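You operate a simulated robot arm through the tools that you are given. There is no shell and no other tool.

You are at the controls of a simulated robot arm. One attempt, no reset.

Task
Shim the spring seat till the gap gauge shows 0 MM, then drive its bolt to 60 NM.
Fine: grey driver back in its dock.
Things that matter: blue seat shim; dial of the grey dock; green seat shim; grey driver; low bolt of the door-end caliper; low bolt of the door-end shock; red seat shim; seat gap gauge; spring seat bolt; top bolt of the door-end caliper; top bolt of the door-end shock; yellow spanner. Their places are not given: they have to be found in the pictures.

Only the result counts: the job must be done as asked and must still hold three seconds after the hand-in. Knocking over, shifting, dropping, spilling or breaking anything else fails it.

Robot
A 6-joint arm with a two-finger parallel gripper, fixed in place. Base frame: the origin is on the floor under the middle of its stand, x ahead of it, y to its left, z up. Lengths are in mm, angles in degrees, forces in N, time in s.
It reaches about 1313 mm from its shoulder. Its first joint turns from -166.0 to 166.0 degrees. Payload 3.43 kg.
The tool frame sits at the grasp point between the pads (the TCP): z along the fingers, y along the line on which they close. The tips reach 34 mm beyond it. Largest opening 128 mm; finger width 24, thickness 12; the body of the gripper, 48 by 130 mm, starts 96 mm behind the TCP.
Orientation is that of the tool frame in the base frame, as a unit quaternion [x, y, z, w]. With the fingers straight down and closing along the base's y, the tool's x points along the base's -x, its y along +y and its z along -z.

Tools
- The arm moves only by the tool step_arm. Its argument "steps" is one flat list of numbers, 7 for each row, row after row: the shift along the base's x, y, z in mm, then the turn, a rotation vector about the base's x, y, z in degrees, then the finger opening in mm, from 0 to 128. In form: [tx, ty, tz, rx, ry, rz, grip, tx, ty, tz, rx, ry, rz, grip, ...]. A call has 1 to 20 rows; each row shifts and turns the commanded pose from where the row before left it. Each row takes 0.2 s and may step no farther than 50 mm and 8.6 degrees from the row before; otherwise, or with a gripper value out of range, the whole call is refused. Where a pose cannot be reached the arm comes as near as it can. A force on the tool above 70 N (or 10 N above the force at the start of the call, whichever is more), or a blocked arm, ends the call early, and 0.2 s more pass. The fingers move at their own pace (about 153 mm/s each) and stop on an object; they squeeze with about 44 N. The grip force told is the motor's: it shows also when the fingers shut on nothing. Time passes only in rows, and 0.2 s behind the last, so rows that do not move let the fingers close. The reply holds the time, the measured pose of the TCP, the force on the tool along the base axes, the opening and the grip force, in the units named above and with some noise, with the torque about the TCP (base axes, N m) and any sound that the robot's microphone picked up, and new pictures: "views" is both (left out), scene, wrist or none.
- Cameras (640 x 400 px; columns grow to the right, rows downward): "scene" is fixed at [49.5, -650.5, 1334.7]; the picture's right is [0.49, -0.87, 0.00], its down [-0.42, -0.24, -0.87] and it looks along [0.76, 0.43, -0.48] (base axes); focal length 337 px, centre (320, 200). "wrist" rides on the gripper at [76, -11, -160] in the tool frame; the picture's right is [0.15, 0.99, 0.00], its down [-0.88, 0.13, -0.46] and it looks along [-0.45, 0.07, 0.89] (tool axes); focal length 234 px, centre (320, 200).
- measure_at(camera, pixels): for up to 12 pixels [column, row] of the newest picture of that camera ("zoom" is the newest enlarged one), the place [x, y, z] in the base frame of the surface seen there, good to about 2 mm. It takes no simulated time.
- enlarge(camera, box): a new picture of the part [left, top, right, bottom] of that camera's present view, enlarged. It takes no simulated time.
- close_job(): hands the job in; it is judged then, once.

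Open the gripper and draw the arm clear of the work before you hand the job in, unless the task says otherwise.

The tools are called after "Emit:" as a command line: name --argument value ..., lists and objects as JSON in quotes. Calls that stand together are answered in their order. step_arm: Moves the arm, as the interface text tells. Its arguments: {"type":"object","properties":{"steps":{"type":"array","items":{"type":"number"}},"views":{"type":"string","enum":["both","scene","wrist","none"]}},"required":["steps"]} The other tools are called the same way: measure_at (camera, pixels) gives the place of the surface under pixels of a picture; enlarge (camera, box) takes an enlarged picture of a part of a camera's view; close_job () hands the job in.

At the start:

```text
time_s: 0.0
eef_pos: [632.1, -257.0, 1128.4]
orientation: [0.0, 1.0, 0.0, 0.001]
contact_force: [-0.5, -0.4, 0.2]
torque: [0.01, -0.01, 0.02]
grip_width: 128.0
grip_force: 0.0
```

scene: 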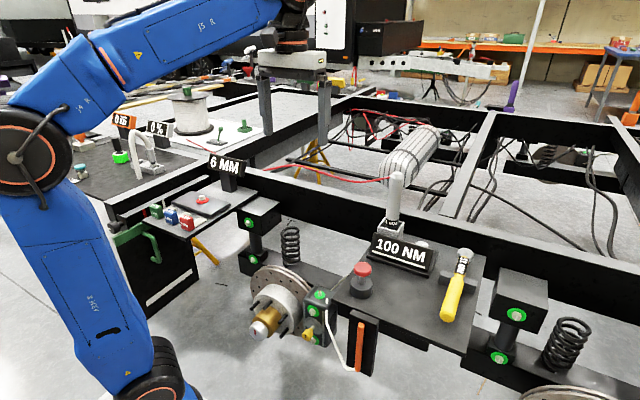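
wrist: 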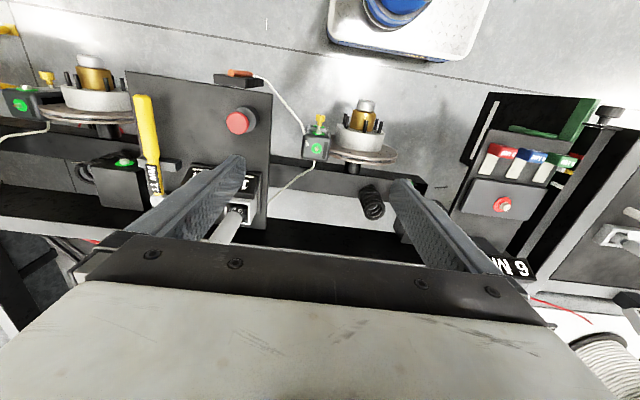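

The scene shows the gap gauge "6 MM" near (228,163), shims near (170,215), and the grey dock with "100 NM" at (400,250). I enlarge these areas to see details.

Emit:
enlarge --camera "scene" --box '[100, 140, 260, 260]'

Emit:
enlarge --camera "scene" --box '[320, 160, 500, 340]'

Emit:
enlarge --camera "wrist" --box '[430, 80, 640, 290]'

Emit:
enlarge --camera "scene" --box '[220, 190, 360, 380]'

```text
3.33 times, centred on (180, 200) of scene
```

zoom: 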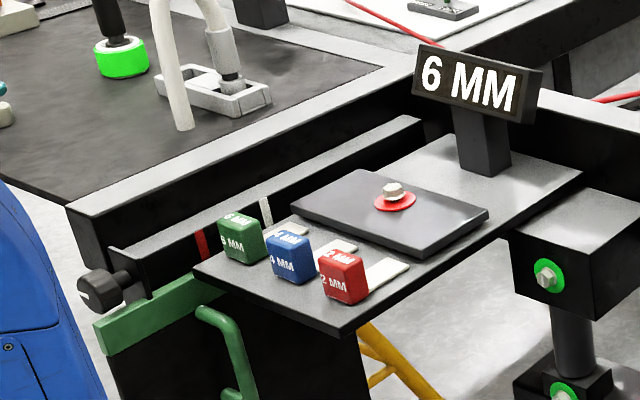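

```text
2.22 times, centred on (410, 250) of scene
```

zoom: 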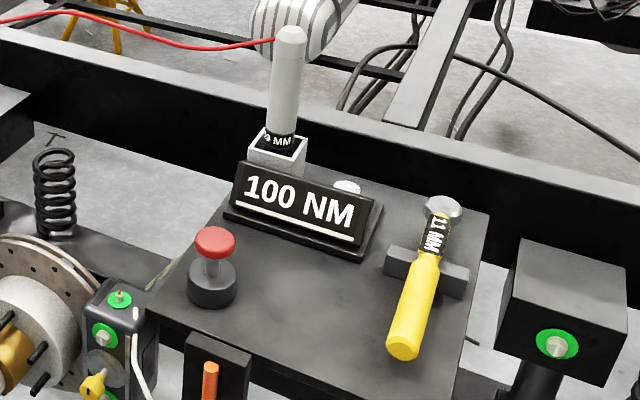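

```text
1.90 times, centred on (535, 185) of wrist
```

zoom: 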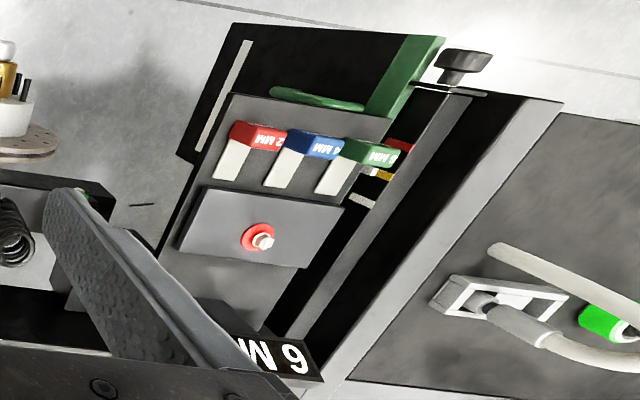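

```text
2.11 times, centred on (290, 285) of scene
```

zoom: 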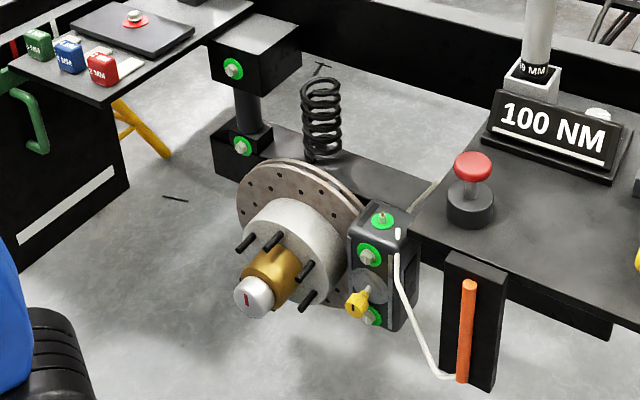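

I need to read the shim labels and dial marks, so I enlarge further.

Emit:
enlarge --camera "scene" --box '[140, 190, 220, 240]'

Emit:
enlarge --camera "scene" --box '[370, 200, 450, 280]'

Emit:
enlarge --camera "wrist" --box '[480, 130, 600, 220]'

Emit:
enlarge --camera "wrist" --box '[180, 100, 300, 250]'

```text
8.00 times, centred on (180, 215) of scene
```

zoom: 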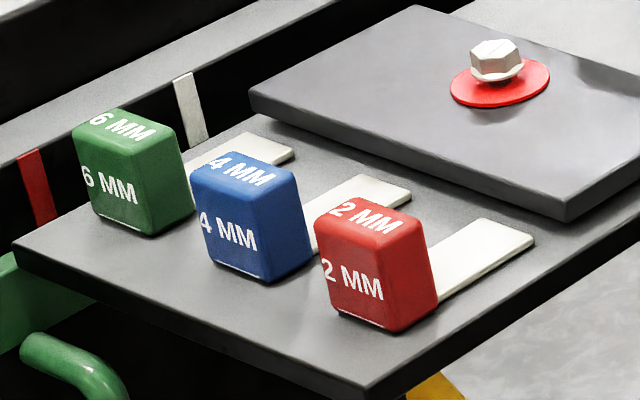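

```text
5.00 times, centred on (410, 240) of scene
```

zoom: 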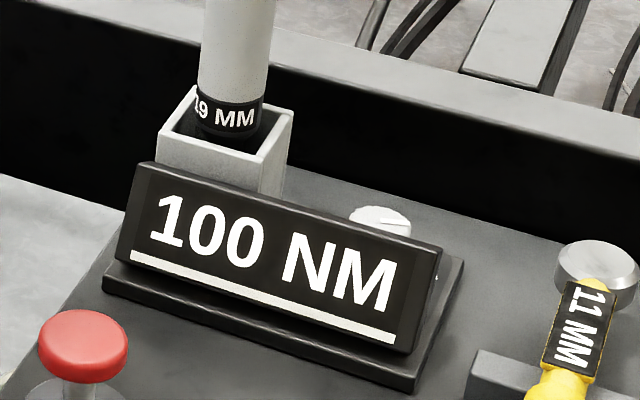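

```text
4.44 times, centred on (540, 175) of wrist
```

zoom: 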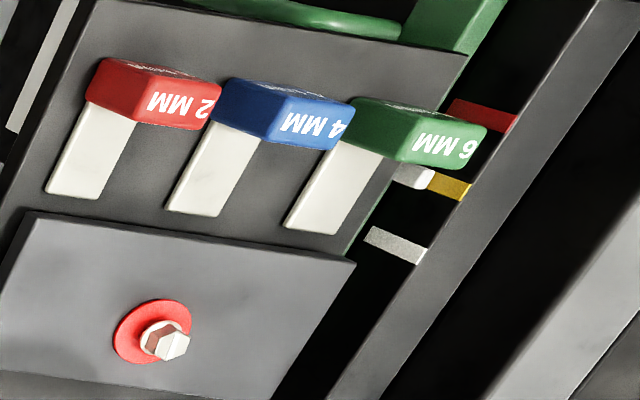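

```text
2.67 times, centred on (240, 175) of wrist
```

zoom: 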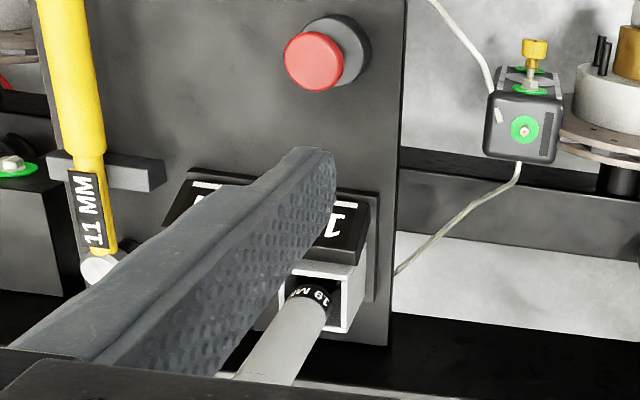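

Shims read green 6, blue 4, red 2; the gauge reads 6 MM. I measure the shims, seat, bolt, driver, dial and dock in the scene picture.

Emit:
measure_at --camera "scene" --pixels '[[396, 185], [394, 218], [423, 244], [402, 255], [362, 270], [386, 300], [440, 255], [460, 270], [398, 175], [380, 225], [408, 232], [345, 290]]'

Emit:
enlarge --camera "scene" --box '[140, 190, 220, 240]'

```text
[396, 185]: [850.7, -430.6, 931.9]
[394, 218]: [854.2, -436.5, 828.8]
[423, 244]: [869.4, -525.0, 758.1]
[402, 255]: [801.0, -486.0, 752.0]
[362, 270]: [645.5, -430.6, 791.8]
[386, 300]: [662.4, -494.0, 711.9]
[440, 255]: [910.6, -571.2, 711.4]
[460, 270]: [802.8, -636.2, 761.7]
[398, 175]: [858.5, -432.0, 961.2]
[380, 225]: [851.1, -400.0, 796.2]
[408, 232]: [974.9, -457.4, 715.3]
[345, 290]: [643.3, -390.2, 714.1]
```

```text
8.00 times, centred on (180, 215) of scene
```

zoom: 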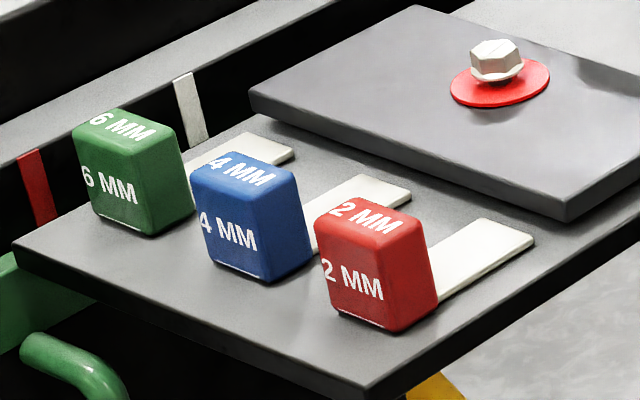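

Now I measure points on the shims and seat in the zoomed picture.

Emit:
measure_at --camera "zoom" --pixels '[[125, 130], [110, 195], [165, 165], [275, 150], [250, 138], [245, 175], [370, 218], [494, 48], [460, 95], [265, 95], [565, 200], [415, 10]]'

Emit:
measure_at --camera "zoom" --pixels '[[265, 110], [565, 217], [340, 150], [300, 180], [35, 245], [370, 385], [490, 225], [520, 240], [480, 72], [240, 120], [150, 225], [420, 140]]'

```text
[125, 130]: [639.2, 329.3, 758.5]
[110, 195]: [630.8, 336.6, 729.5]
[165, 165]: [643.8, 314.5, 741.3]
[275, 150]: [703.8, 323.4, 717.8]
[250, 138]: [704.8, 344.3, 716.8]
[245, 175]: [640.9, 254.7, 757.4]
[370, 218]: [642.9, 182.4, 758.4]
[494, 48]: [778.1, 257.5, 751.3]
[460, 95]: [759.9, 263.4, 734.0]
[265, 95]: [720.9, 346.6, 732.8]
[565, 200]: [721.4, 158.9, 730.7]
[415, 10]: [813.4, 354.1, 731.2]
```

```text
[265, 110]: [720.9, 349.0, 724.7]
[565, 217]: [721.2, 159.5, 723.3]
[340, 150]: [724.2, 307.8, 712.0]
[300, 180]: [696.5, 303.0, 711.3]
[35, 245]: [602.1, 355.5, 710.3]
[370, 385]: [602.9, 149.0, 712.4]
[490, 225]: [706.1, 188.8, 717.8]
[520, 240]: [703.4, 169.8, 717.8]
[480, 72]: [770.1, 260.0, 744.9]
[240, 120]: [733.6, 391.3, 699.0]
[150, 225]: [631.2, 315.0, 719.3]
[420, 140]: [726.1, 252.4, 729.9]
```

Emit:
enlarge --camera "scene" --box '[165, 200, 215, 231]'

Emit:
enlarge --camera "scene" --box '[145, 195, 195, 226]'

Emit:
enlarge --camera "wrist" --box '[470, 160, 550, 230]'

```text
12.80 times, centred on (190, 216) of scene
```

zoom: 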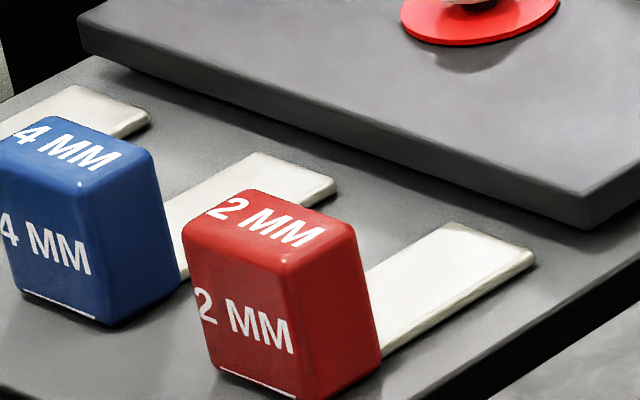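

```text
12.80 times, centred on (170, 210) of scene
```

zoom: 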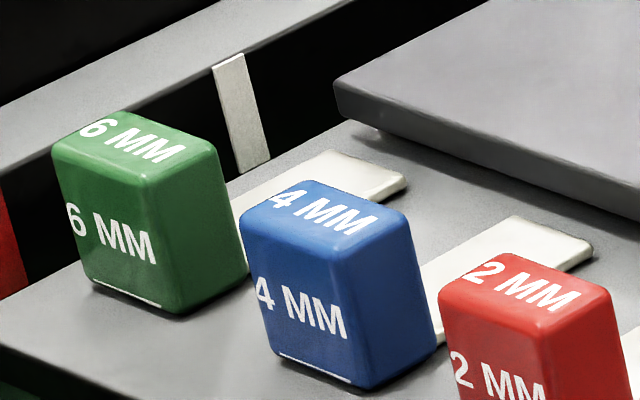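

```text
5.71 times, centred on (510, 195) of wrist
```

zoom: 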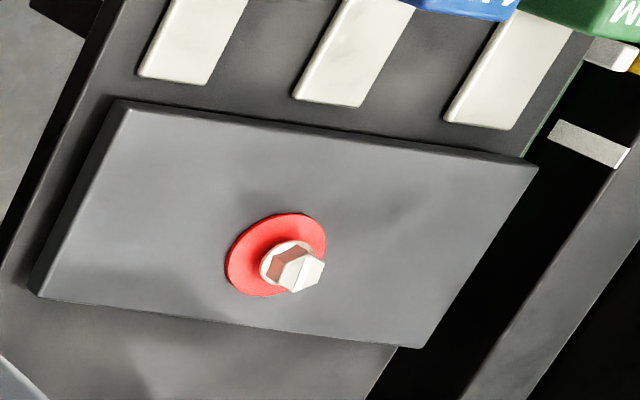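

I measure the gauge body and the remaining geometry before approaching the green shim.

Emit:
measure_at --camera "scene" --pixels '[[212, 160], [240, 168], [210, 152], [245, 160], [226, 152], [230, 185], [220, 178], [258, 250], [256, 215], [275, 205], [290, 240], [131, 207]]'

Emit:
measure_at --camera "wrist" --pixels '[[515, 158], [532, 160], [548, 163], [558, 155], [565, 165], [568, 158], [575, 160], [510, 152], [503, 202], [470, 190], [530, 200], [480, 90]]'

```text
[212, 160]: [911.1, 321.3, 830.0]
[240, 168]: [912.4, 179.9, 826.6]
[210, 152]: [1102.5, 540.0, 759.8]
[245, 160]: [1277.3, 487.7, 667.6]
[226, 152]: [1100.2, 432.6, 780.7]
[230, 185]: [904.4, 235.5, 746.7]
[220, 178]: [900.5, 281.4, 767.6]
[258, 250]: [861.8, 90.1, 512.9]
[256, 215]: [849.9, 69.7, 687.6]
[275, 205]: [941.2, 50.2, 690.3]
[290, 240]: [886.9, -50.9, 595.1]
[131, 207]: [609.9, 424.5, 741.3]
```

```text
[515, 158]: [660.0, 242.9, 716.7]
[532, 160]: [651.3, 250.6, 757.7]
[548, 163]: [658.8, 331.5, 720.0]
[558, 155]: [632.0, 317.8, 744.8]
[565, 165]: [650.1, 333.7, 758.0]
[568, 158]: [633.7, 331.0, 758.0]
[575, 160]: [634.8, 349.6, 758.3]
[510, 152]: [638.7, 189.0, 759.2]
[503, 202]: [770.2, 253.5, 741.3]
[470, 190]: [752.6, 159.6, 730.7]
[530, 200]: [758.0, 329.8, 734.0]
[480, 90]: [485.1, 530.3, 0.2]
```

The green cube spans roughly x 631–652, y 314–352, top z 758, with its tongue pointing +x to x 704 and the plate front at x 721. I move at height to above the shims to look closer with the wrist camera.

Emit:
step_arm --steps '[0, 49, 0, 0, 0, 0, 128, 0, 49, 0, 0, 0, 0, 128, 0, 49, 0, 0, 0, 0, 128, 0, 49, 0, 0, 0, 0, 128, 0, 49, 0, 0, 0, 0, 128, 0, 49, 0, 0, 0, 0, 128, 0, 49, 0, 0, 0, 0, 128, 0, 49, 0, 0, 0, 0, 128, 0, 49, 0, 0, 0, 0, 128, 0, 49, 0, 0, 0, 0, 128, 0, 49, 0, 0, 0, 0, 128, 0, 49, 0, 0, 0, 0, 128, 0, 0, -40, 0, 0, 0, 80, 0, 0, -40, 0, 0, 0, 80, 0, 0, -40, 0, 0, 0, 80]'

```text
time_s: 3.2
eef_pos: [632.0, 330.9, 1010.3]
orientation: [0.001, 1.0, 0.0, 0.0]
contact_force: [0.6, -0.6, 0.9]
torque: [-0.02, 0.01, -0.02]
grip_width: 79.9
grip_force: 0.0
```

scene: 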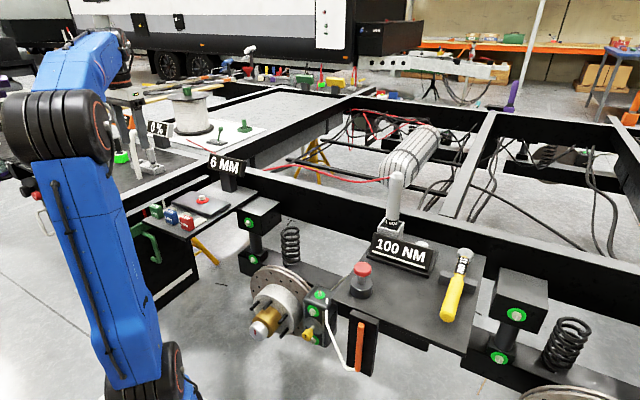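
wrist: 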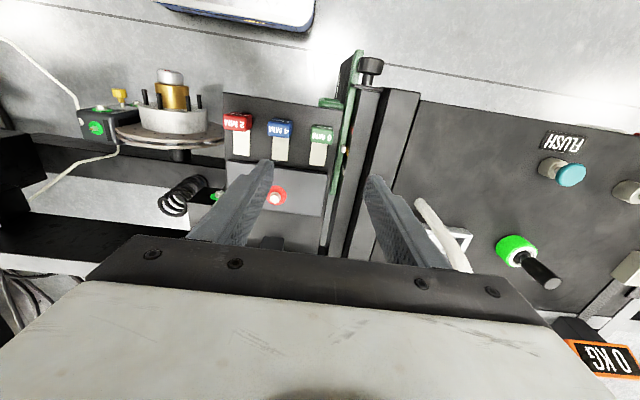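

The shims are at (237–321,130). I descend to z≈850 with the gripper at 80 mm and view again.

Emit:
step_arm --steps '[2, 0, -40, 0, 0, 0, 80, 2, 0, -40, 0, 0, 0, 80, 2, 0, -40, 0, 0, 0, 80, 0, 0, -40, 0, 0, 0, 70]'

```text
time_s: 4.2
eef_pos: [638.0, 329.2, 846.8]
orientation: [0.0, 1.0, 0.0, 0.001]
contact_force: [-0.2, 0.0, 0.5]
torque: [0.02, 0.0, 0.01]
grip_width: 70.0
grip_force: 0.2
```

scene: 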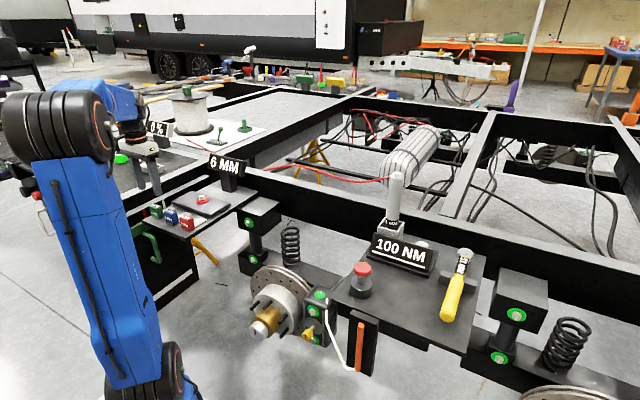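
wrist: 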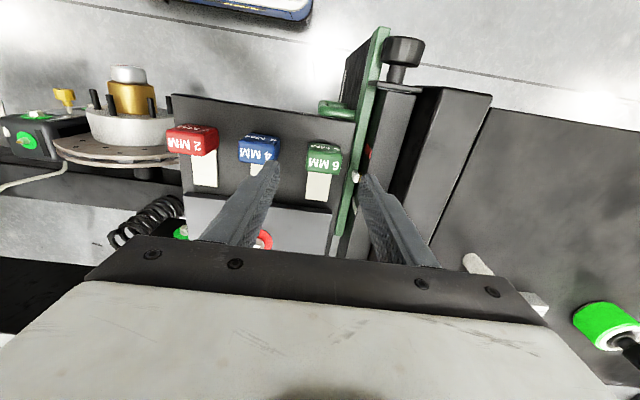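

I measure the green flange and beam near the shim's right side as well as the cube in this wrist view.

Emit:
measure_at --camera "wrist" --pixels '[[383, 40], [365, 90], [352, 150], [343, 215], [400, 100], [425, 150], [440, 120], [313, 150], [335, 150], [325, 160], [319, 180], [318, 198]]'

Emit:
enlarge --camera "wrist" --box '[220, 100, 420, 240]'

Emit:
enlarge --camera "scene" --box '[110, 120, 230, 240]'

```text
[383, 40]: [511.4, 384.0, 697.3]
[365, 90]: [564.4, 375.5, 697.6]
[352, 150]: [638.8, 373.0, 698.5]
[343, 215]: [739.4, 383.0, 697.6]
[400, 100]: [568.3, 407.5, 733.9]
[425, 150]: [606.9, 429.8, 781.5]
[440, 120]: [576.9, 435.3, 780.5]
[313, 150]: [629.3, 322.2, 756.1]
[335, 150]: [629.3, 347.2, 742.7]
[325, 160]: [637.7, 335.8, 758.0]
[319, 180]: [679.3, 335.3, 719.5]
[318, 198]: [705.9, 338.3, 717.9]
```

```text
2.86 times, centred on (320, 170) of wrist
```

zoom: 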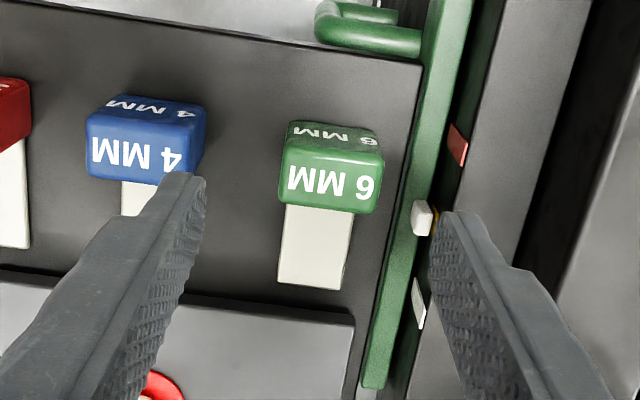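

```text
3.33 times, centred on (170, 180) of scene
```

zoom: 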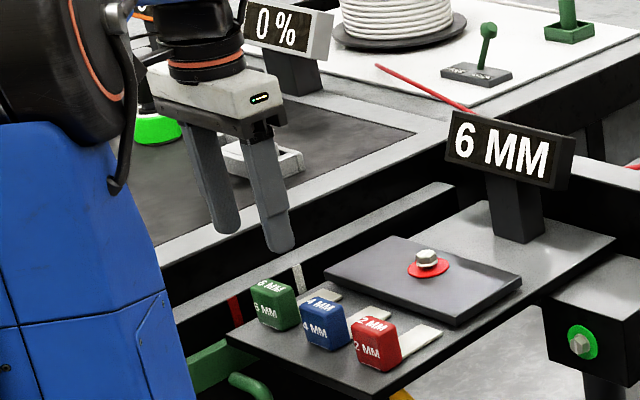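

Emit:
measure_at --camera "zoom" --pixels '[[90, 300], [175, 310], [160, 350]]'

Emit:
measure_at --camera "wrist" --pixels '[[380, 145], [371, 158], [358, 176], [357, 200], [375, 130], [390, 120], [306, 165], [339, 165], [304, 145], [344, 155], [263, 155], [290, 155]]'

```text
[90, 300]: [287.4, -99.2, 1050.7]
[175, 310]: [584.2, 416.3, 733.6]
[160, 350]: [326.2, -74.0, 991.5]
```

```text
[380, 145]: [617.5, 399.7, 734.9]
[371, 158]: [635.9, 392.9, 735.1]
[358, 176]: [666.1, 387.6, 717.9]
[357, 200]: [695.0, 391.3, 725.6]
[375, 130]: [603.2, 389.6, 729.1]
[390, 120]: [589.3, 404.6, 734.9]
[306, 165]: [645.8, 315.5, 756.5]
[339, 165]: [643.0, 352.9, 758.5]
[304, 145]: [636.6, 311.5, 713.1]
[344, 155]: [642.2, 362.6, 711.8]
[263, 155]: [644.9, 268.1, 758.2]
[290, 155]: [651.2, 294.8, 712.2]
```

Cube spans y 315–353 and x ≈629–655; the beam's near face is at y≈389, so I use a 60 mm opening. I align over the green cube at (642, 334) and descend.

Emit:
step_arm --steps '[4, 5, -20, 0, 0, 0, 60, 0, 0, -35, 0, 0, 0, 60, 0, 0, -25, 0, 0, 0, 60, 0, 0, 0, 0, 0, 0, 60]'

```text
time_s: 5.2
eef_pos: [643.5, 336.4, 769.9]
orientation: [0.0, 1.0, 0.0, -0.001]
contact_force: [0.7, 0.5, -0.3]
torque: [0.0, 0.0, 0.0]
grip_width: 60.0
grip_force: 0.0
```

scene: 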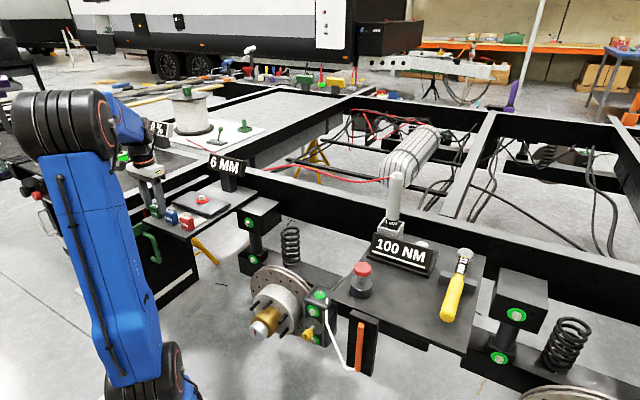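
wrist: 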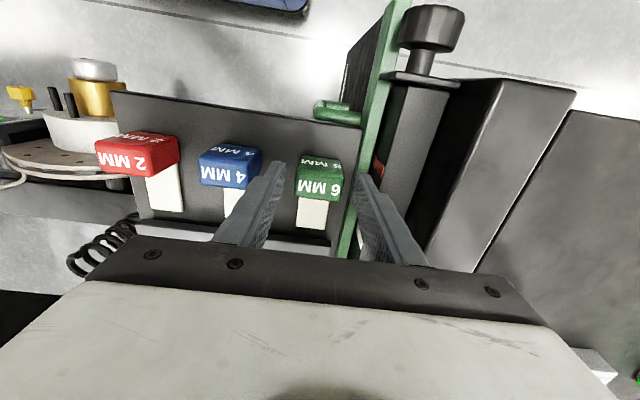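

The fingers at (278,165) and (362,180) straddle the green cube (297–343). I lower to TCP z≈750 and close.

Emit:
step_arm --steps '[0, 0, -10, 0, 0, 0, 60, 0, 0, -10, 0, 0, 0, 60, 0, 0, 0, 0, 0, 0, 30, 0, 0, 0, 0, 0, 0, 20, 0, 0, 0, 0, 0, 0, 20]'

```text
time_s: 6.4
eef_pos: [642.7, 335.1, 748.2]
orientation: [-0.001, 1.0, -0.001, 0.0]
contact_force: [-1.2, -3.8, -1.3]
torque: [0.19, -0.64, 0.03]
grip_width: 39.9
grip_force: 45.4
```

scene: 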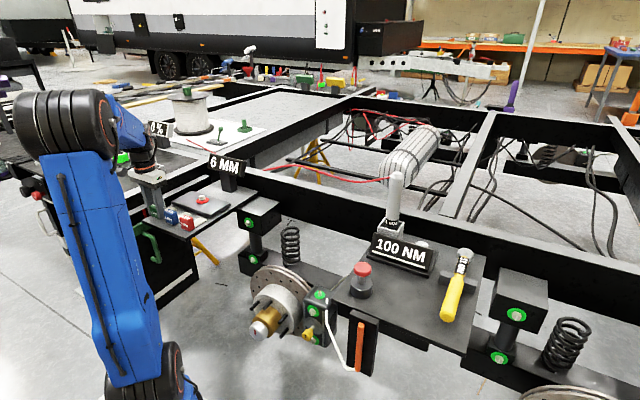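
wrist: 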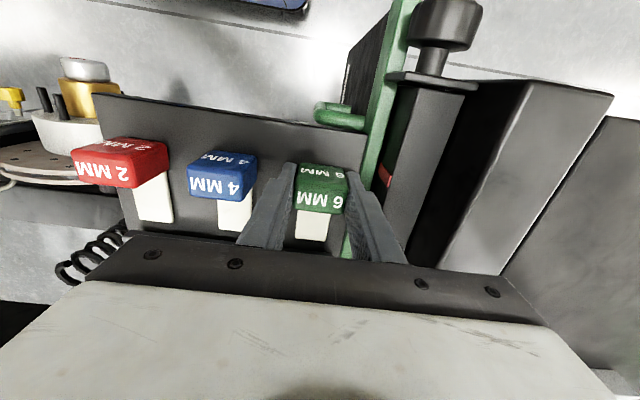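

The green shim is held (39.9 mm, 45 N). I lift it 1.5 mm and slide it +x toward under the seat plate, watching force.

Emit:
step_arm --steps '[0, 0, 1.5, 0, 0, 0, 20, 5, 0, 0, 0, 0, 0, 20, 8, 0, 0, 0, 0, 0, 20, 8, 0, 0, 0, 0, 0, 20, 8, 0, 0, 0, 0, 0, 20, 8, 0, 0, 0, 0, 0, 20]'

Emit:
enlarge --camera "scene" --box '[140, 140, 260, 240]'

```text
time_s: 7.8
eef_pos: [678.1, 336.3, 750.5]
orientation: [0.0, 1.0, -0.001, -0.002]
contact_force: [-28.9, -31.5, -21.2]
torque: [1.3, 0.38, -0.2]
grip_width: 40.1
grip_force: 45.1
```

scene: 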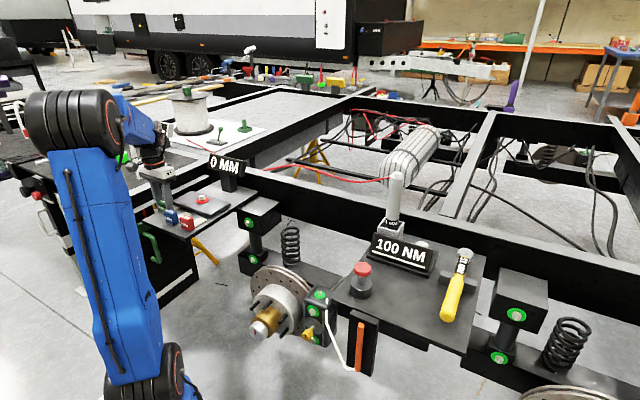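
wrist: 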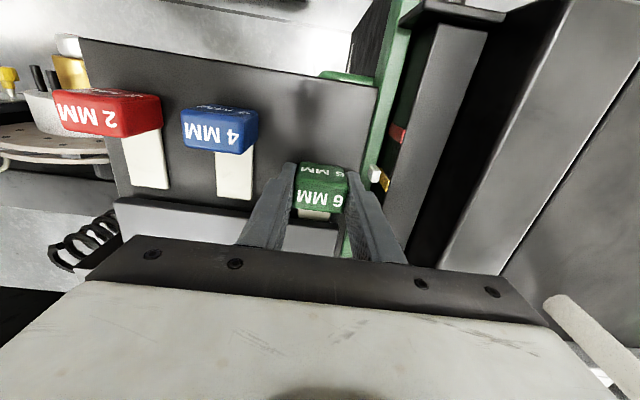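

```text
4.00 times, centred on (200, 190) of scene
```

zoom: 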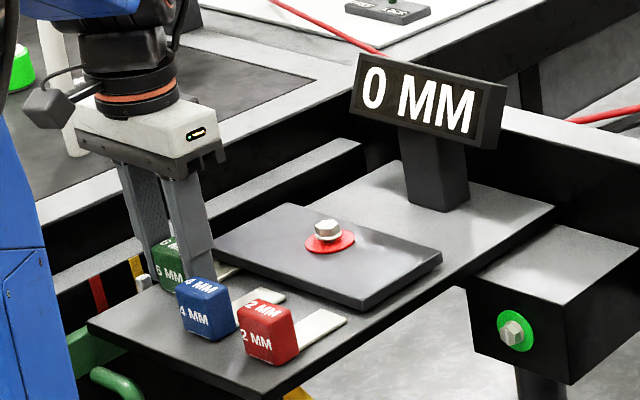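

The gauge now reads 0 MM; forces of about (-29,-31,-21) N suggest the shim has seated and I hold it slightly off. I lower 1.5 mm to relax before releasing.

Emit:
step_arm --steps '[0, 0, -1.0, 0, 0, 0, 20, 0, 0, 0, 0, 0, 0, 20]' --views "none"

```text
time_s: 8.4
eef_pos: [678.4, 334.5, 750.1]
orientation: [0.0, 1.0, 0.0, 0.0]
contact_force: [-34.1, -31.3, -11.3]
torque: [0.18, 0.21, -0.24]
grip_width: 39.9
grip_force: 45.0
```

The z force dropped, confirming a fixed seated shim; I ease back in x, y and z by small amounts.

Emit:
step_arm --steps '[-1, -1, -0.5, 0, 0, 0, 20, 0, 0, 0, 0, 0, 0, 20]' --views "none"

```text
time_s: 9.0
eef_pos: [678.9, 334.3, 750.7]
orientation: [0.001, 1.0, 0.001, 0.001]
contact_force: [-21.3, -20.9, 5.7]
torque: [-1.07, 1.08, -0.11]
grip_width: 39.7
grip_force: 45.2
```

Stiffness is about 11 N/mm, so I move a further (-2,-2,+0.4) to null the force.

Emit:
step_arm --steps '[-1, -1, 0.4, 0, 0, 0, 20, -0.8, -0.8, 0, 0, 0, 0, 20, 0, 0, 0, 0, 0, 0, 20]' --views "none"

```text
time_s: 9.8
eef_pos: [676.4, 335.4, 750.3]
orientation: [0.0, 1.0, 0.002, 0.001]
contact_force: [2.7, 13.7, 11.0]
torque: [-0.89, -1.43, -0.11]
grip_width: 39.8
grip_force: 45.2
```

Forces are nearly nulled; I make a tiny correction and open the gripper to 60 mm.

Emit:
step_arm --steps '[0, 0.7, 0.4, 0, 0, 0, 20, 0, 0, 0, 0, 0, 0, 60, 0, 0, 0, 0, 0, 0, 60, 0, 0, 0, 0, 0, 0, 60]'

Emit:
enlarge --camera "scene" --box '[140, 140, 260, 240]'

```text
time_s: 10.8
eef_pos: [676.7, 332.8, 749.9]
orientation: [0.0, 1.0, 0.0, 0.0]
contact_force: [-0.7, -0.5, -0.4]
torque: [-0.02, 0.01, 0.02]
grip_width: 60.1
grip_force: 0.0
```

scene: 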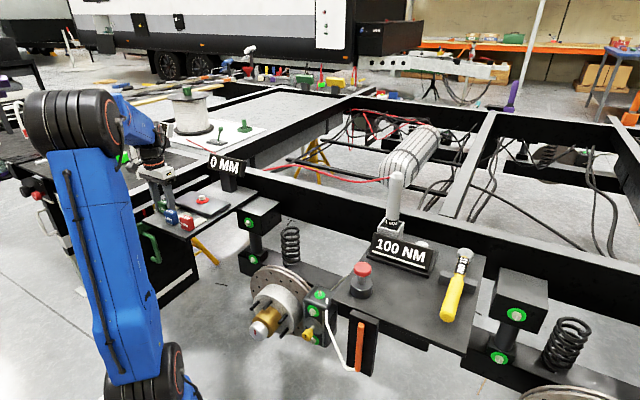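
wrist: 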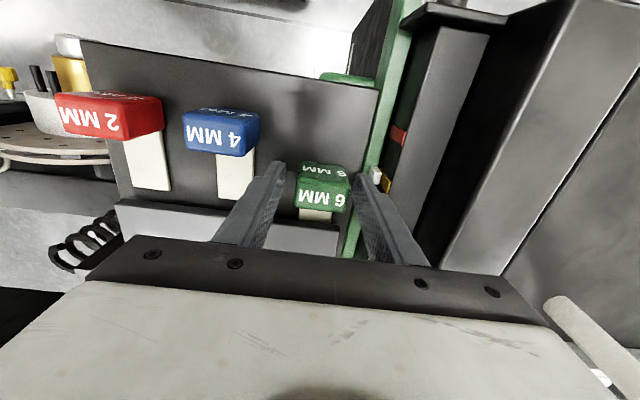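

```text
4.00 times, centred on (200, 190) of scene
```

zoom: 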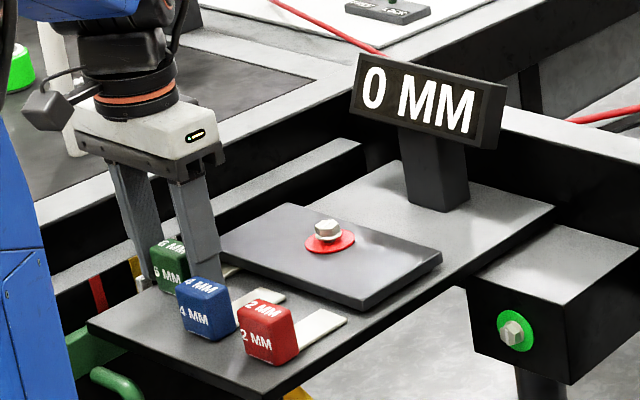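

The shim is released and the gauge holds 0 MM. I raise straight up and then swing toward the grey dock to look at the dial.

Emit:
step_arm --steps '[0, 0, 30, 0, 0, 0, 60, 0, 0, 45, 0, 0, 0, 60, 0, 0, 45, 0, 0, 0, 60, 0, 0, 45, 0, 0, 0, 60, 0, 0, 45, 0, 0, 0, 60, 0, 0, 0, 0, 0, 0, 60]'

Emit:
enlarge --camera "wrist" --box '[180, 120, 380, 240]'

```text
time_s: 12.2
eef_pos: [678.1, 334.4, 960.1]
orientation: [0.0, 1.0, 0.0, -0.001]
contact_force: [-0.4, 0.0, -0.2]
torque: [-0.01, -0.01, -0.01]
grip_width: 60.0
grip_force: 0.1
```

scene: 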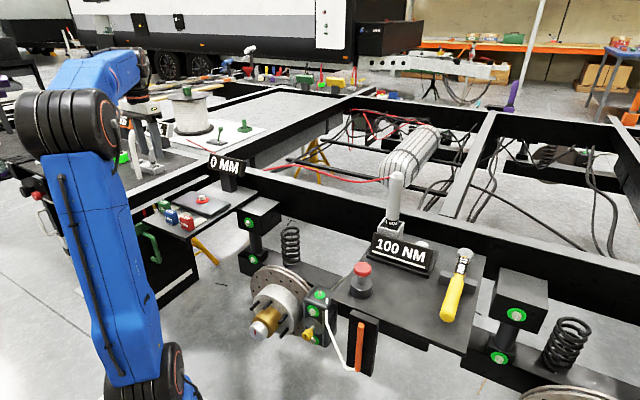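
wrist: 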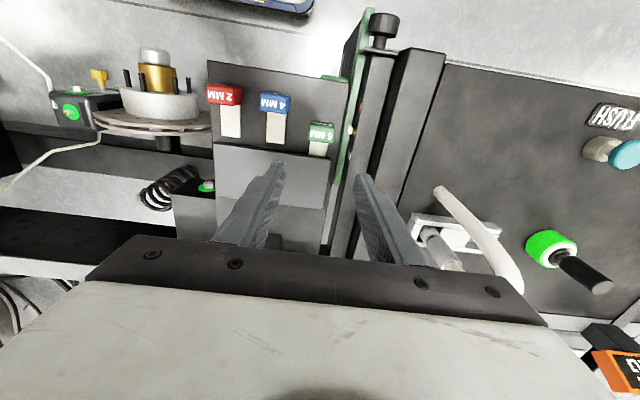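

```text
3.20 times, centred on (280, 180) of wrist
```

zoom: 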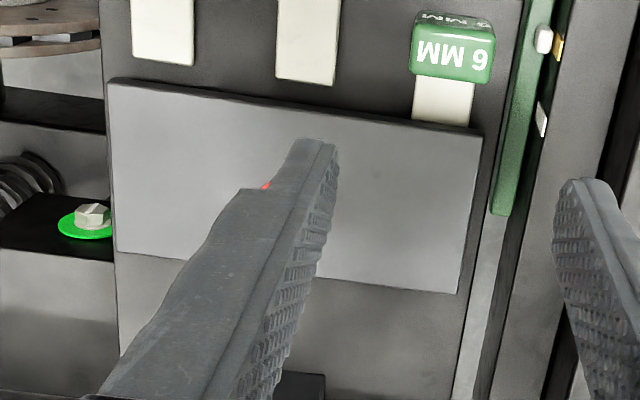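

I enlarge and measure the dial, driver and dock in the scene view.

Emit:
enlarge --camera "scene" --box '[375, 160, 445, 230]'

Emit:
enlarge --camera "scene" --box '[370, 215, 450, 275]'

Emit:
measure_at --camera "zoom" --pixels '[[390, 150], [375, 160], [440, 165], [430, 190], [200, 60], [250, 60], [225, 75], [260, 15], [245, 100], [160, 60], [205, 80], [290, 70]]'

```text
5.71 times, centred on (410, 195) of scene
```

zoom: 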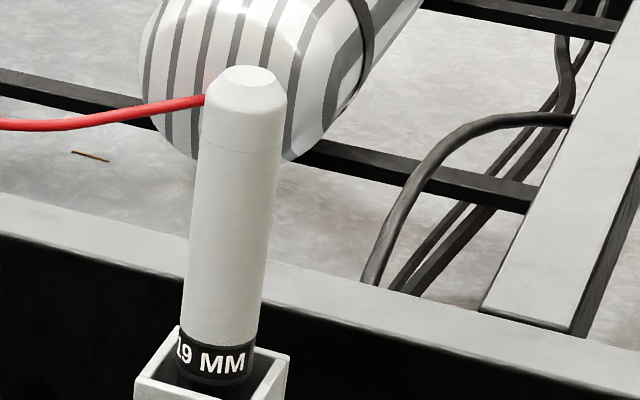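

```text
6.67 times, centred on (410, 245) of scene
```

zoom: 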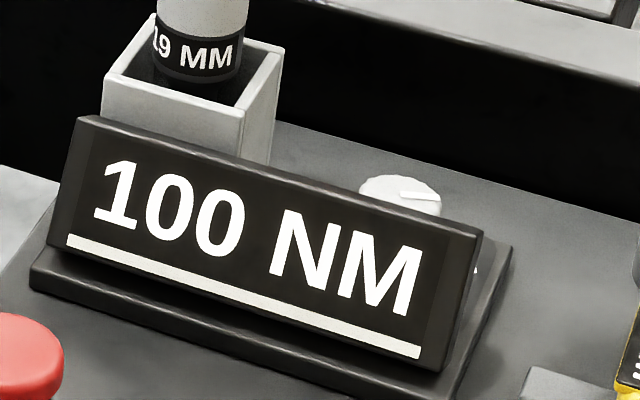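

```text
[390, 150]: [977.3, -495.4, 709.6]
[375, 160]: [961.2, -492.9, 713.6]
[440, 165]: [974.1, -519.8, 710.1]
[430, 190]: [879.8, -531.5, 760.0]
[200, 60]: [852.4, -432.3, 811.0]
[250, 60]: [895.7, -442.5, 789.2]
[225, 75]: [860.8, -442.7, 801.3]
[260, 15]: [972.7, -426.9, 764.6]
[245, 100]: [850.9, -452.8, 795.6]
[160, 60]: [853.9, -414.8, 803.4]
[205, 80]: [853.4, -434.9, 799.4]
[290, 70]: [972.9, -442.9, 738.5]
```

Dial sits about (880,-525,760) with the driver at (855,-434) up to z≈985. I raise to z≈1100 and travel over toward the dock.

Emit:
step_arm --steps '[0, 0, 48, 0, 0, 0, 60, 0, 0, 48, 0, 0, 0, 60, 0, 0, 48, 0, 0, 0, 60, 5, -49, 0, 0, 0, 0, 60, 5, -49, 0, 0, 0, 0, 60, 5, -49, 0, 0, 0, 0, 60, 5, -49, 0, 0, 0, 0, 60, 5, -49, 0, 0, 0, 0, 60, 5, -49, 0, 0, 0, 0, 60, 5, -49, 0, 0, 0, 0, 60, 5, -49, 0, 0, 0, 0, 60, 5, -49, 0, 0, 0, 0, 60, 5, -49, 0, 0, 0, 0, 60, 5, -49, 0, 0, 0, 0, 60, 5, -49, 0, 0, 0, 0, 60, 5, -49, 0, 0, 0, 0, 60, 5, -49, 0, 0, 0, 0, 60, 5, -49, 0, 0, 0, 0, 60, 5, -49, 0, 0, 0, 0, 60, 5, -49, 0, 0, 0, 0, 60]'

```text
time_s: 16.4
eef_pos: [763.9, -495.5, 1105.5]
orientation: [-0.001, 1.0, 0.0, -0.001]
contact_force: [0.1, 0.2, 0.6]
torque: [-0.08, -0.03, 0.0]
grip_width: 59.9
grip_force: 0.1
```

scene: 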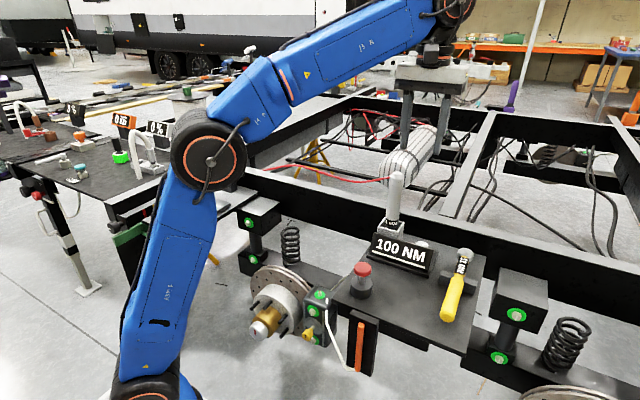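
wrist: 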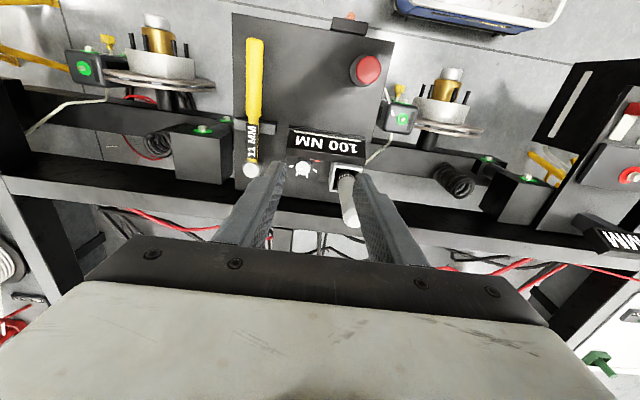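

Emit:
enlarge --camera "wrist" --box '[270, 115, 380, 235]'

Emit:
enlarge --camera "wrist" --box '[276, 145, 336, 185]'

Emit:
measure_at --camera "zoom" --pixels '[[280, 270], [280, 200], [320, 270], [230, 250], [380, 160], [400, 250], [240, 170], [500, 200], [280, 290], [300, 240]]'

```text
3.33 times, centred on (325, 175) of wrist
```

zoom: 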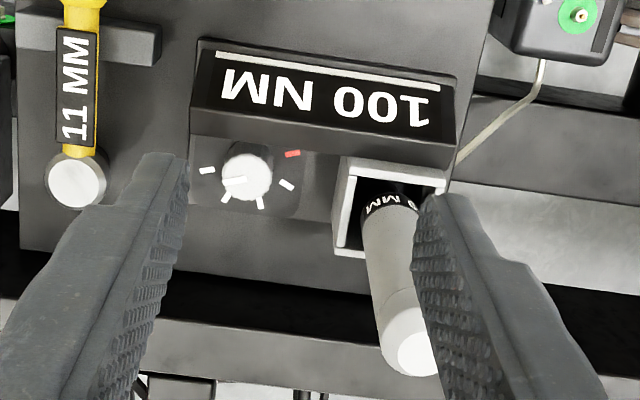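

```text
10.00 times, centred on (306, 165) of wrist
```

zoom: 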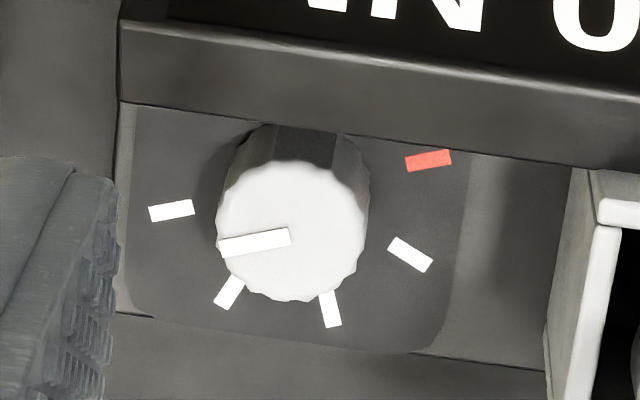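

```text
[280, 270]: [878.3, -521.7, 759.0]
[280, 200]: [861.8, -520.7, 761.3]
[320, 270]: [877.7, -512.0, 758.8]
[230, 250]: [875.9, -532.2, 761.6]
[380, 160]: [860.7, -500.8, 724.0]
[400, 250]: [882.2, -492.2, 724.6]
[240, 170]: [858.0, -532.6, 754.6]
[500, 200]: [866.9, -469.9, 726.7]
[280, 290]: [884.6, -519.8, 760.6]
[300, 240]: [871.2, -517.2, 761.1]
```

I measure the dial centre, pointer and tick positions for their angles.

Emit:
measure_at --camera "zoom" --pixels '[[172, 210], [229, 292], [330, 308], [410, 255], [428, 160], [290, 225], [225, 247], [288, 237], [295, 290], [350, 240], [222, 225], [290, 165]]'

```text
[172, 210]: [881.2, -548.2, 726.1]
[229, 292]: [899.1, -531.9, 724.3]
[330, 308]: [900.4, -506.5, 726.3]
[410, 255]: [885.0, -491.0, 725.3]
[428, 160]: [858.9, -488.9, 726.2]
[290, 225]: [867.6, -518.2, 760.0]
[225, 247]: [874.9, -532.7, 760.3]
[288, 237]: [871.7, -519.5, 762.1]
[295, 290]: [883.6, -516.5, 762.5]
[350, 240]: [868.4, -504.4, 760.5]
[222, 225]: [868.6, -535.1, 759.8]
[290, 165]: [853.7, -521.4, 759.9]
```

Pointer is at ≈160° (tick T1 = 100 NM), ticks are about 45° apart with the red tick at the other end. I measure the display's back edge to see the clearance around the knob.

Emit:
enlarge --camera "wrist" --box '[270, 115, 380, 235]'

Emit:
measure_at --camera "zoom" --pixels '[[200, 55], [455, 85], [200, 95], [320, 115], [445, 135], [250, 125], [320, 145], [430, 155], [195, 130], [350, 165], [440, 180], [340, 245]]'

Emit:
measure_at --camera "zoom" --pixels '[[415, 355], [395, 215], [360, 250], [420, 190], [350, 200], [395, 330], [385, 345], [75, 180], [78, 100], [240, 150], [210, 140], [400, 370]]'

```text
3.33 times, centred on (325, 175) of wrist
```

zoom: 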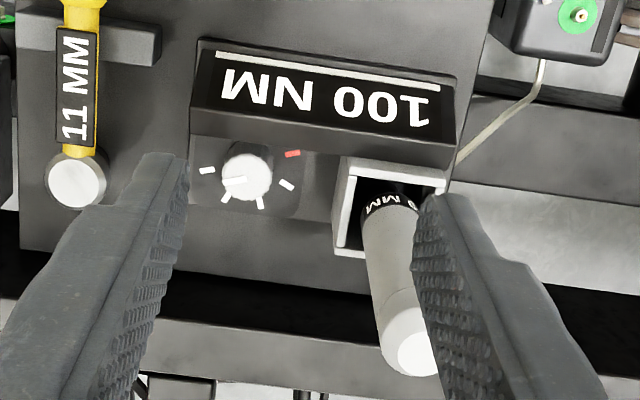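

```text
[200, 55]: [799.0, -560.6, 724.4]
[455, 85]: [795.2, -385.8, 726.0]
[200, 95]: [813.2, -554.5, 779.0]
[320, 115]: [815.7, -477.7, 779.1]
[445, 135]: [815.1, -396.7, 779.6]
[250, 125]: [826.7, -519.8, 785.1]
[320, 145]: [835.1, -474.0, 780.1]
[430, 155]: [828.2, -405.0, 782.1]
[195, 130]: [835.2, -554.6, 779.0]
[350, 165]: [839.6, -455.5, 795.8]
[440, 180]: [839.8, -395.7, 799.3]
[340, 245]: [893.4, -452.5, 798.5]
```

```text
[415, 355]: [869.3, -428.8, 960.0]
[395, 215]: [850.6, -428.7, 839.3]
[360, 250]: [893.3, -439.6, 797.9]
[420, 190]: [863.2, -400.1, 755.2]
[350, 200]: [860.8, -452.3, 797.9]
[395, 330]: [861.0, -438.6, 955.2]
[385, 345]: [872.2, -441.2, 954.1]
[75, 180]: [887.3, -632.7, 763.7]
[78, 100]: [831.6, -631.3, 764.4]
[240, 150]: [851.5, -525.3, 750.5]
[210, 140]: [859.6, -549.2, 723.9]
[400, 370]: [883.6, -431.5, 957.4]
```

The display's back top edge is at x≈837, z≈782, and the knob (radius ≈16) is centred near (870,-519). I move to a closer view to refine the knob centre and the driver's location.

Emit:
step_arm --steps '[12, -8, -35, 0, 0, 0, 60, 12, -8, -35, 0, 0, 0, 60, 12, -8, -35, 0, 0, 0, 60, 0, 0, 0, 0, 0, 0, 60]'

Emit:
enlarge --camera "wrist" --box '[265, 120, 375, 220]'

```text
time_s: 17.4
eef_pos: [796.2, -523.3, 997.5]
orientation: [0.001, 1.0, 0.001, 0.0]
contact_force: [0.7, 0.4, 0.1]
torque: [-0.01, 0.01, 0.0]
grip_width: 60.3
grip_force: 0.0
```

scene: 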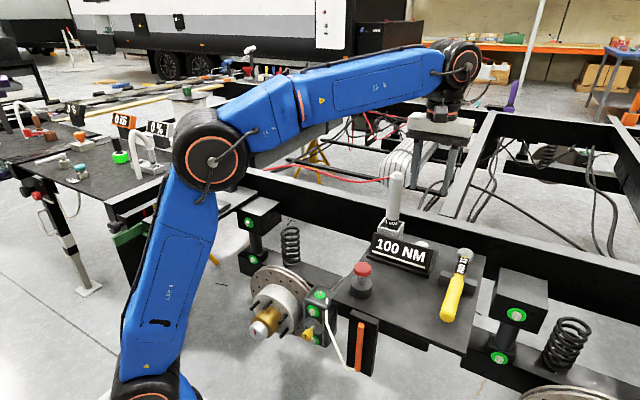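
wrist: 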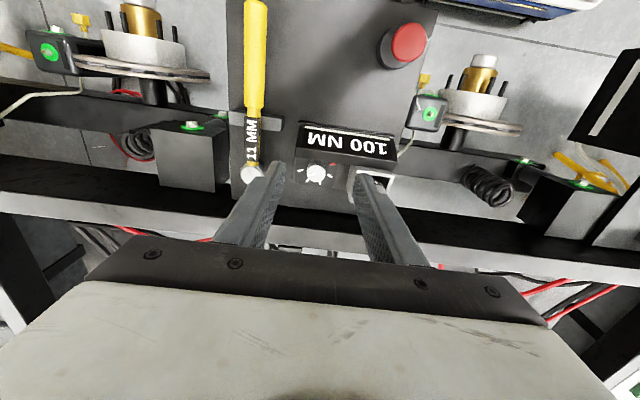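

```text
4.00 times, centred on (320, 170) of wrist
```

zoom: 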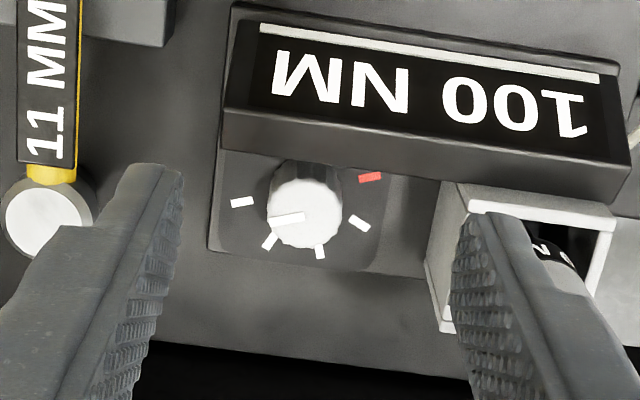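

Emit:
enlarge --camera "wrist" --box '[298, 150, 348, 190]'

Emit:
measure_at --camera "zoom" --pixels '[[100, 160], [295, 160], [120, 220], [280, 225], [120, 130], [280, 130], [200, 105], [220, 250], [200, 60], [100, 60], [400, 80], [300, 80]]'

```text
10.00 times, centred on (323, 170) of wrist
```

zoom: 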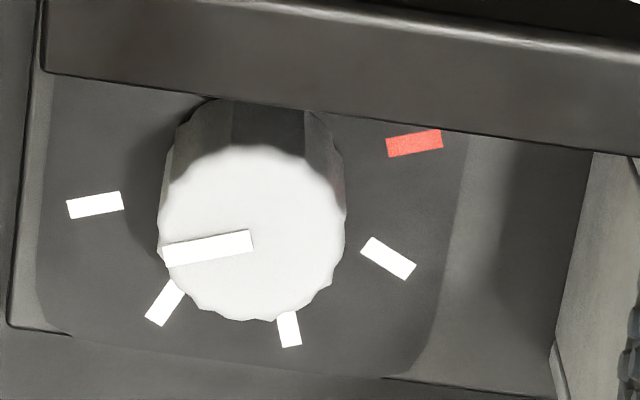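

```text
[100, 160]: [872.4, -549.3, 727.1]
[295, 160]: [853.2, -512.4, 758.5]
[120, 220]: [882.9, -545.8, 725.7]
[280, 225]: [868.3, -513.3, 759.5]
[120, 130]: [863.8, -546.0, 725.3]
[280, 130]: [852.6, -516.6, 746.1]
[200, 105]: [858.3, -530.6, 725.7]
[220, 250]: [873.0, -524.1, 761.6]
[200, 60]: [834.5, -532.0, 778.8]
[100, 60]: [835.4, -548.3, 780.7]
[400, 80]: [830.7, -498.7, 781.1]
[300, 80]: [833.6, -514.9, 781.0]
```

Emit:
measure_at --camera "zoom" --pixels '[[252, 233], [164, 233], [340, 230], [252, 316], [252, 152], [172, 195], [330, 280], [95, 205], [165, 302], [289, 329], [388, 258], [414, 143]]'

```text
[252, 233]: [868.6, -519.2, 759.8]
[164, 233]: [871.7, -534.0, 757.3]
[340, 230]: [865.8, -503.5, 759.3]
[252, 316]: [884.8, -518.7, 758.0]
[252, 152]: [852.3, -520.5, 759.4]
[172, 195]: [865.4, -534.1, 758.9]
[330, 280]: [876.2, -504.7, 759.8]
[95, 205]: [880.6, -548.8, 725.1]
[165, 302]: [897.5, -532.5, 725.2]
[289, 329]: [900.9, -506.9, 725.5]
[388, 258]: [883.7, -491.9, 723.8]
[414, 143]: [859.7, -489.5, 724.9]
```

Knob centre is about (869.5,-519.1), radius 16, top z 760. I lean the gripper 5° toward -y (to clear the standing driver), yaw -22.5°, and descend above the knob to check alignment.

Emit:
step_arm --steps '[36, 1.3, 0, 5, 0, 0, 44, 36, 1.3, 0, 0, 0, -8, 44, 0, 0, -30, 0, 0, -8, 44, 0, 0, -30, 0, 0, -6.5, 44, 0, 0, -30, 0, 0, 0, 44, 0, 0, 0, 0, 0, 0, 44]'

Emit:
enlarge --camera "wrist" --box '[240, 100, 420, 240]'

Emit:
enlarge --camera "scene" --box '[350, 100, 490, 270]'

```text
time_s: 18.8
eef_pos: [867.9, -521.6, 908.9]
orientation: [0.195, 0.98, 0.043, 0.009]
contact_force: [-0.4, -0.4, -0.5]
torque: [0.0, 0.0, -0.03]
grip_width: 44.0
grip_force: 0.1
```

scene: 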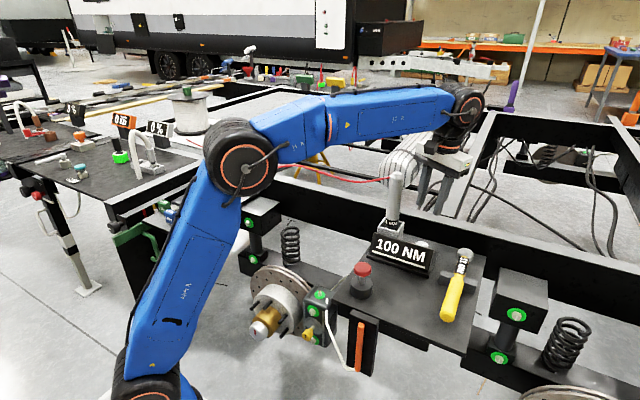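
wrist: 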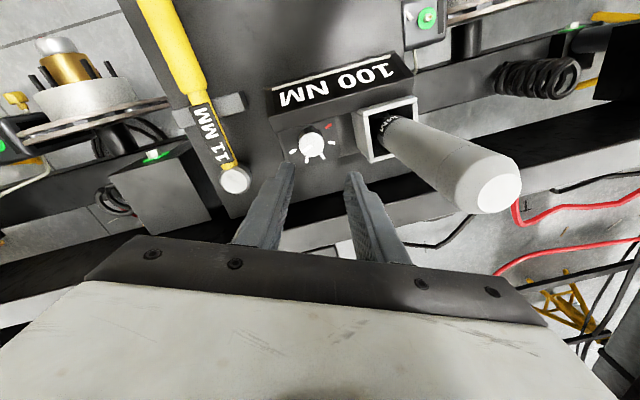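

```text
2.86 times, centred on (330, 170) of wrist
```

zoom: 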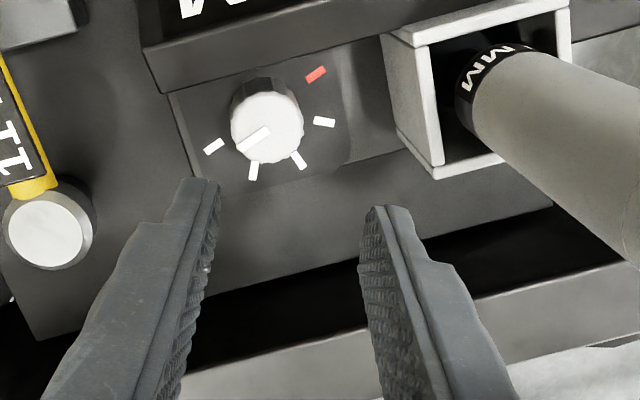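

```text
2.35 times, centred on (420, 185) of scene
```

zoom: 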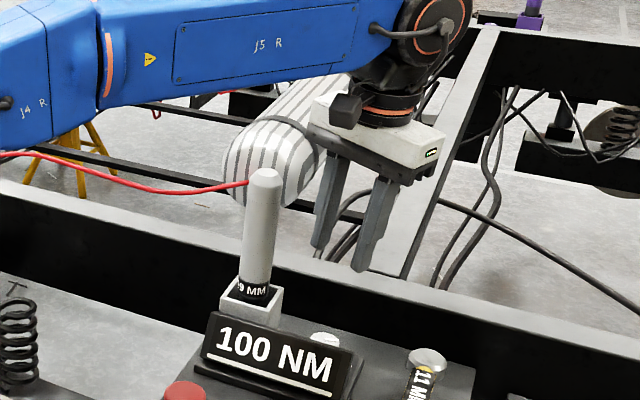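

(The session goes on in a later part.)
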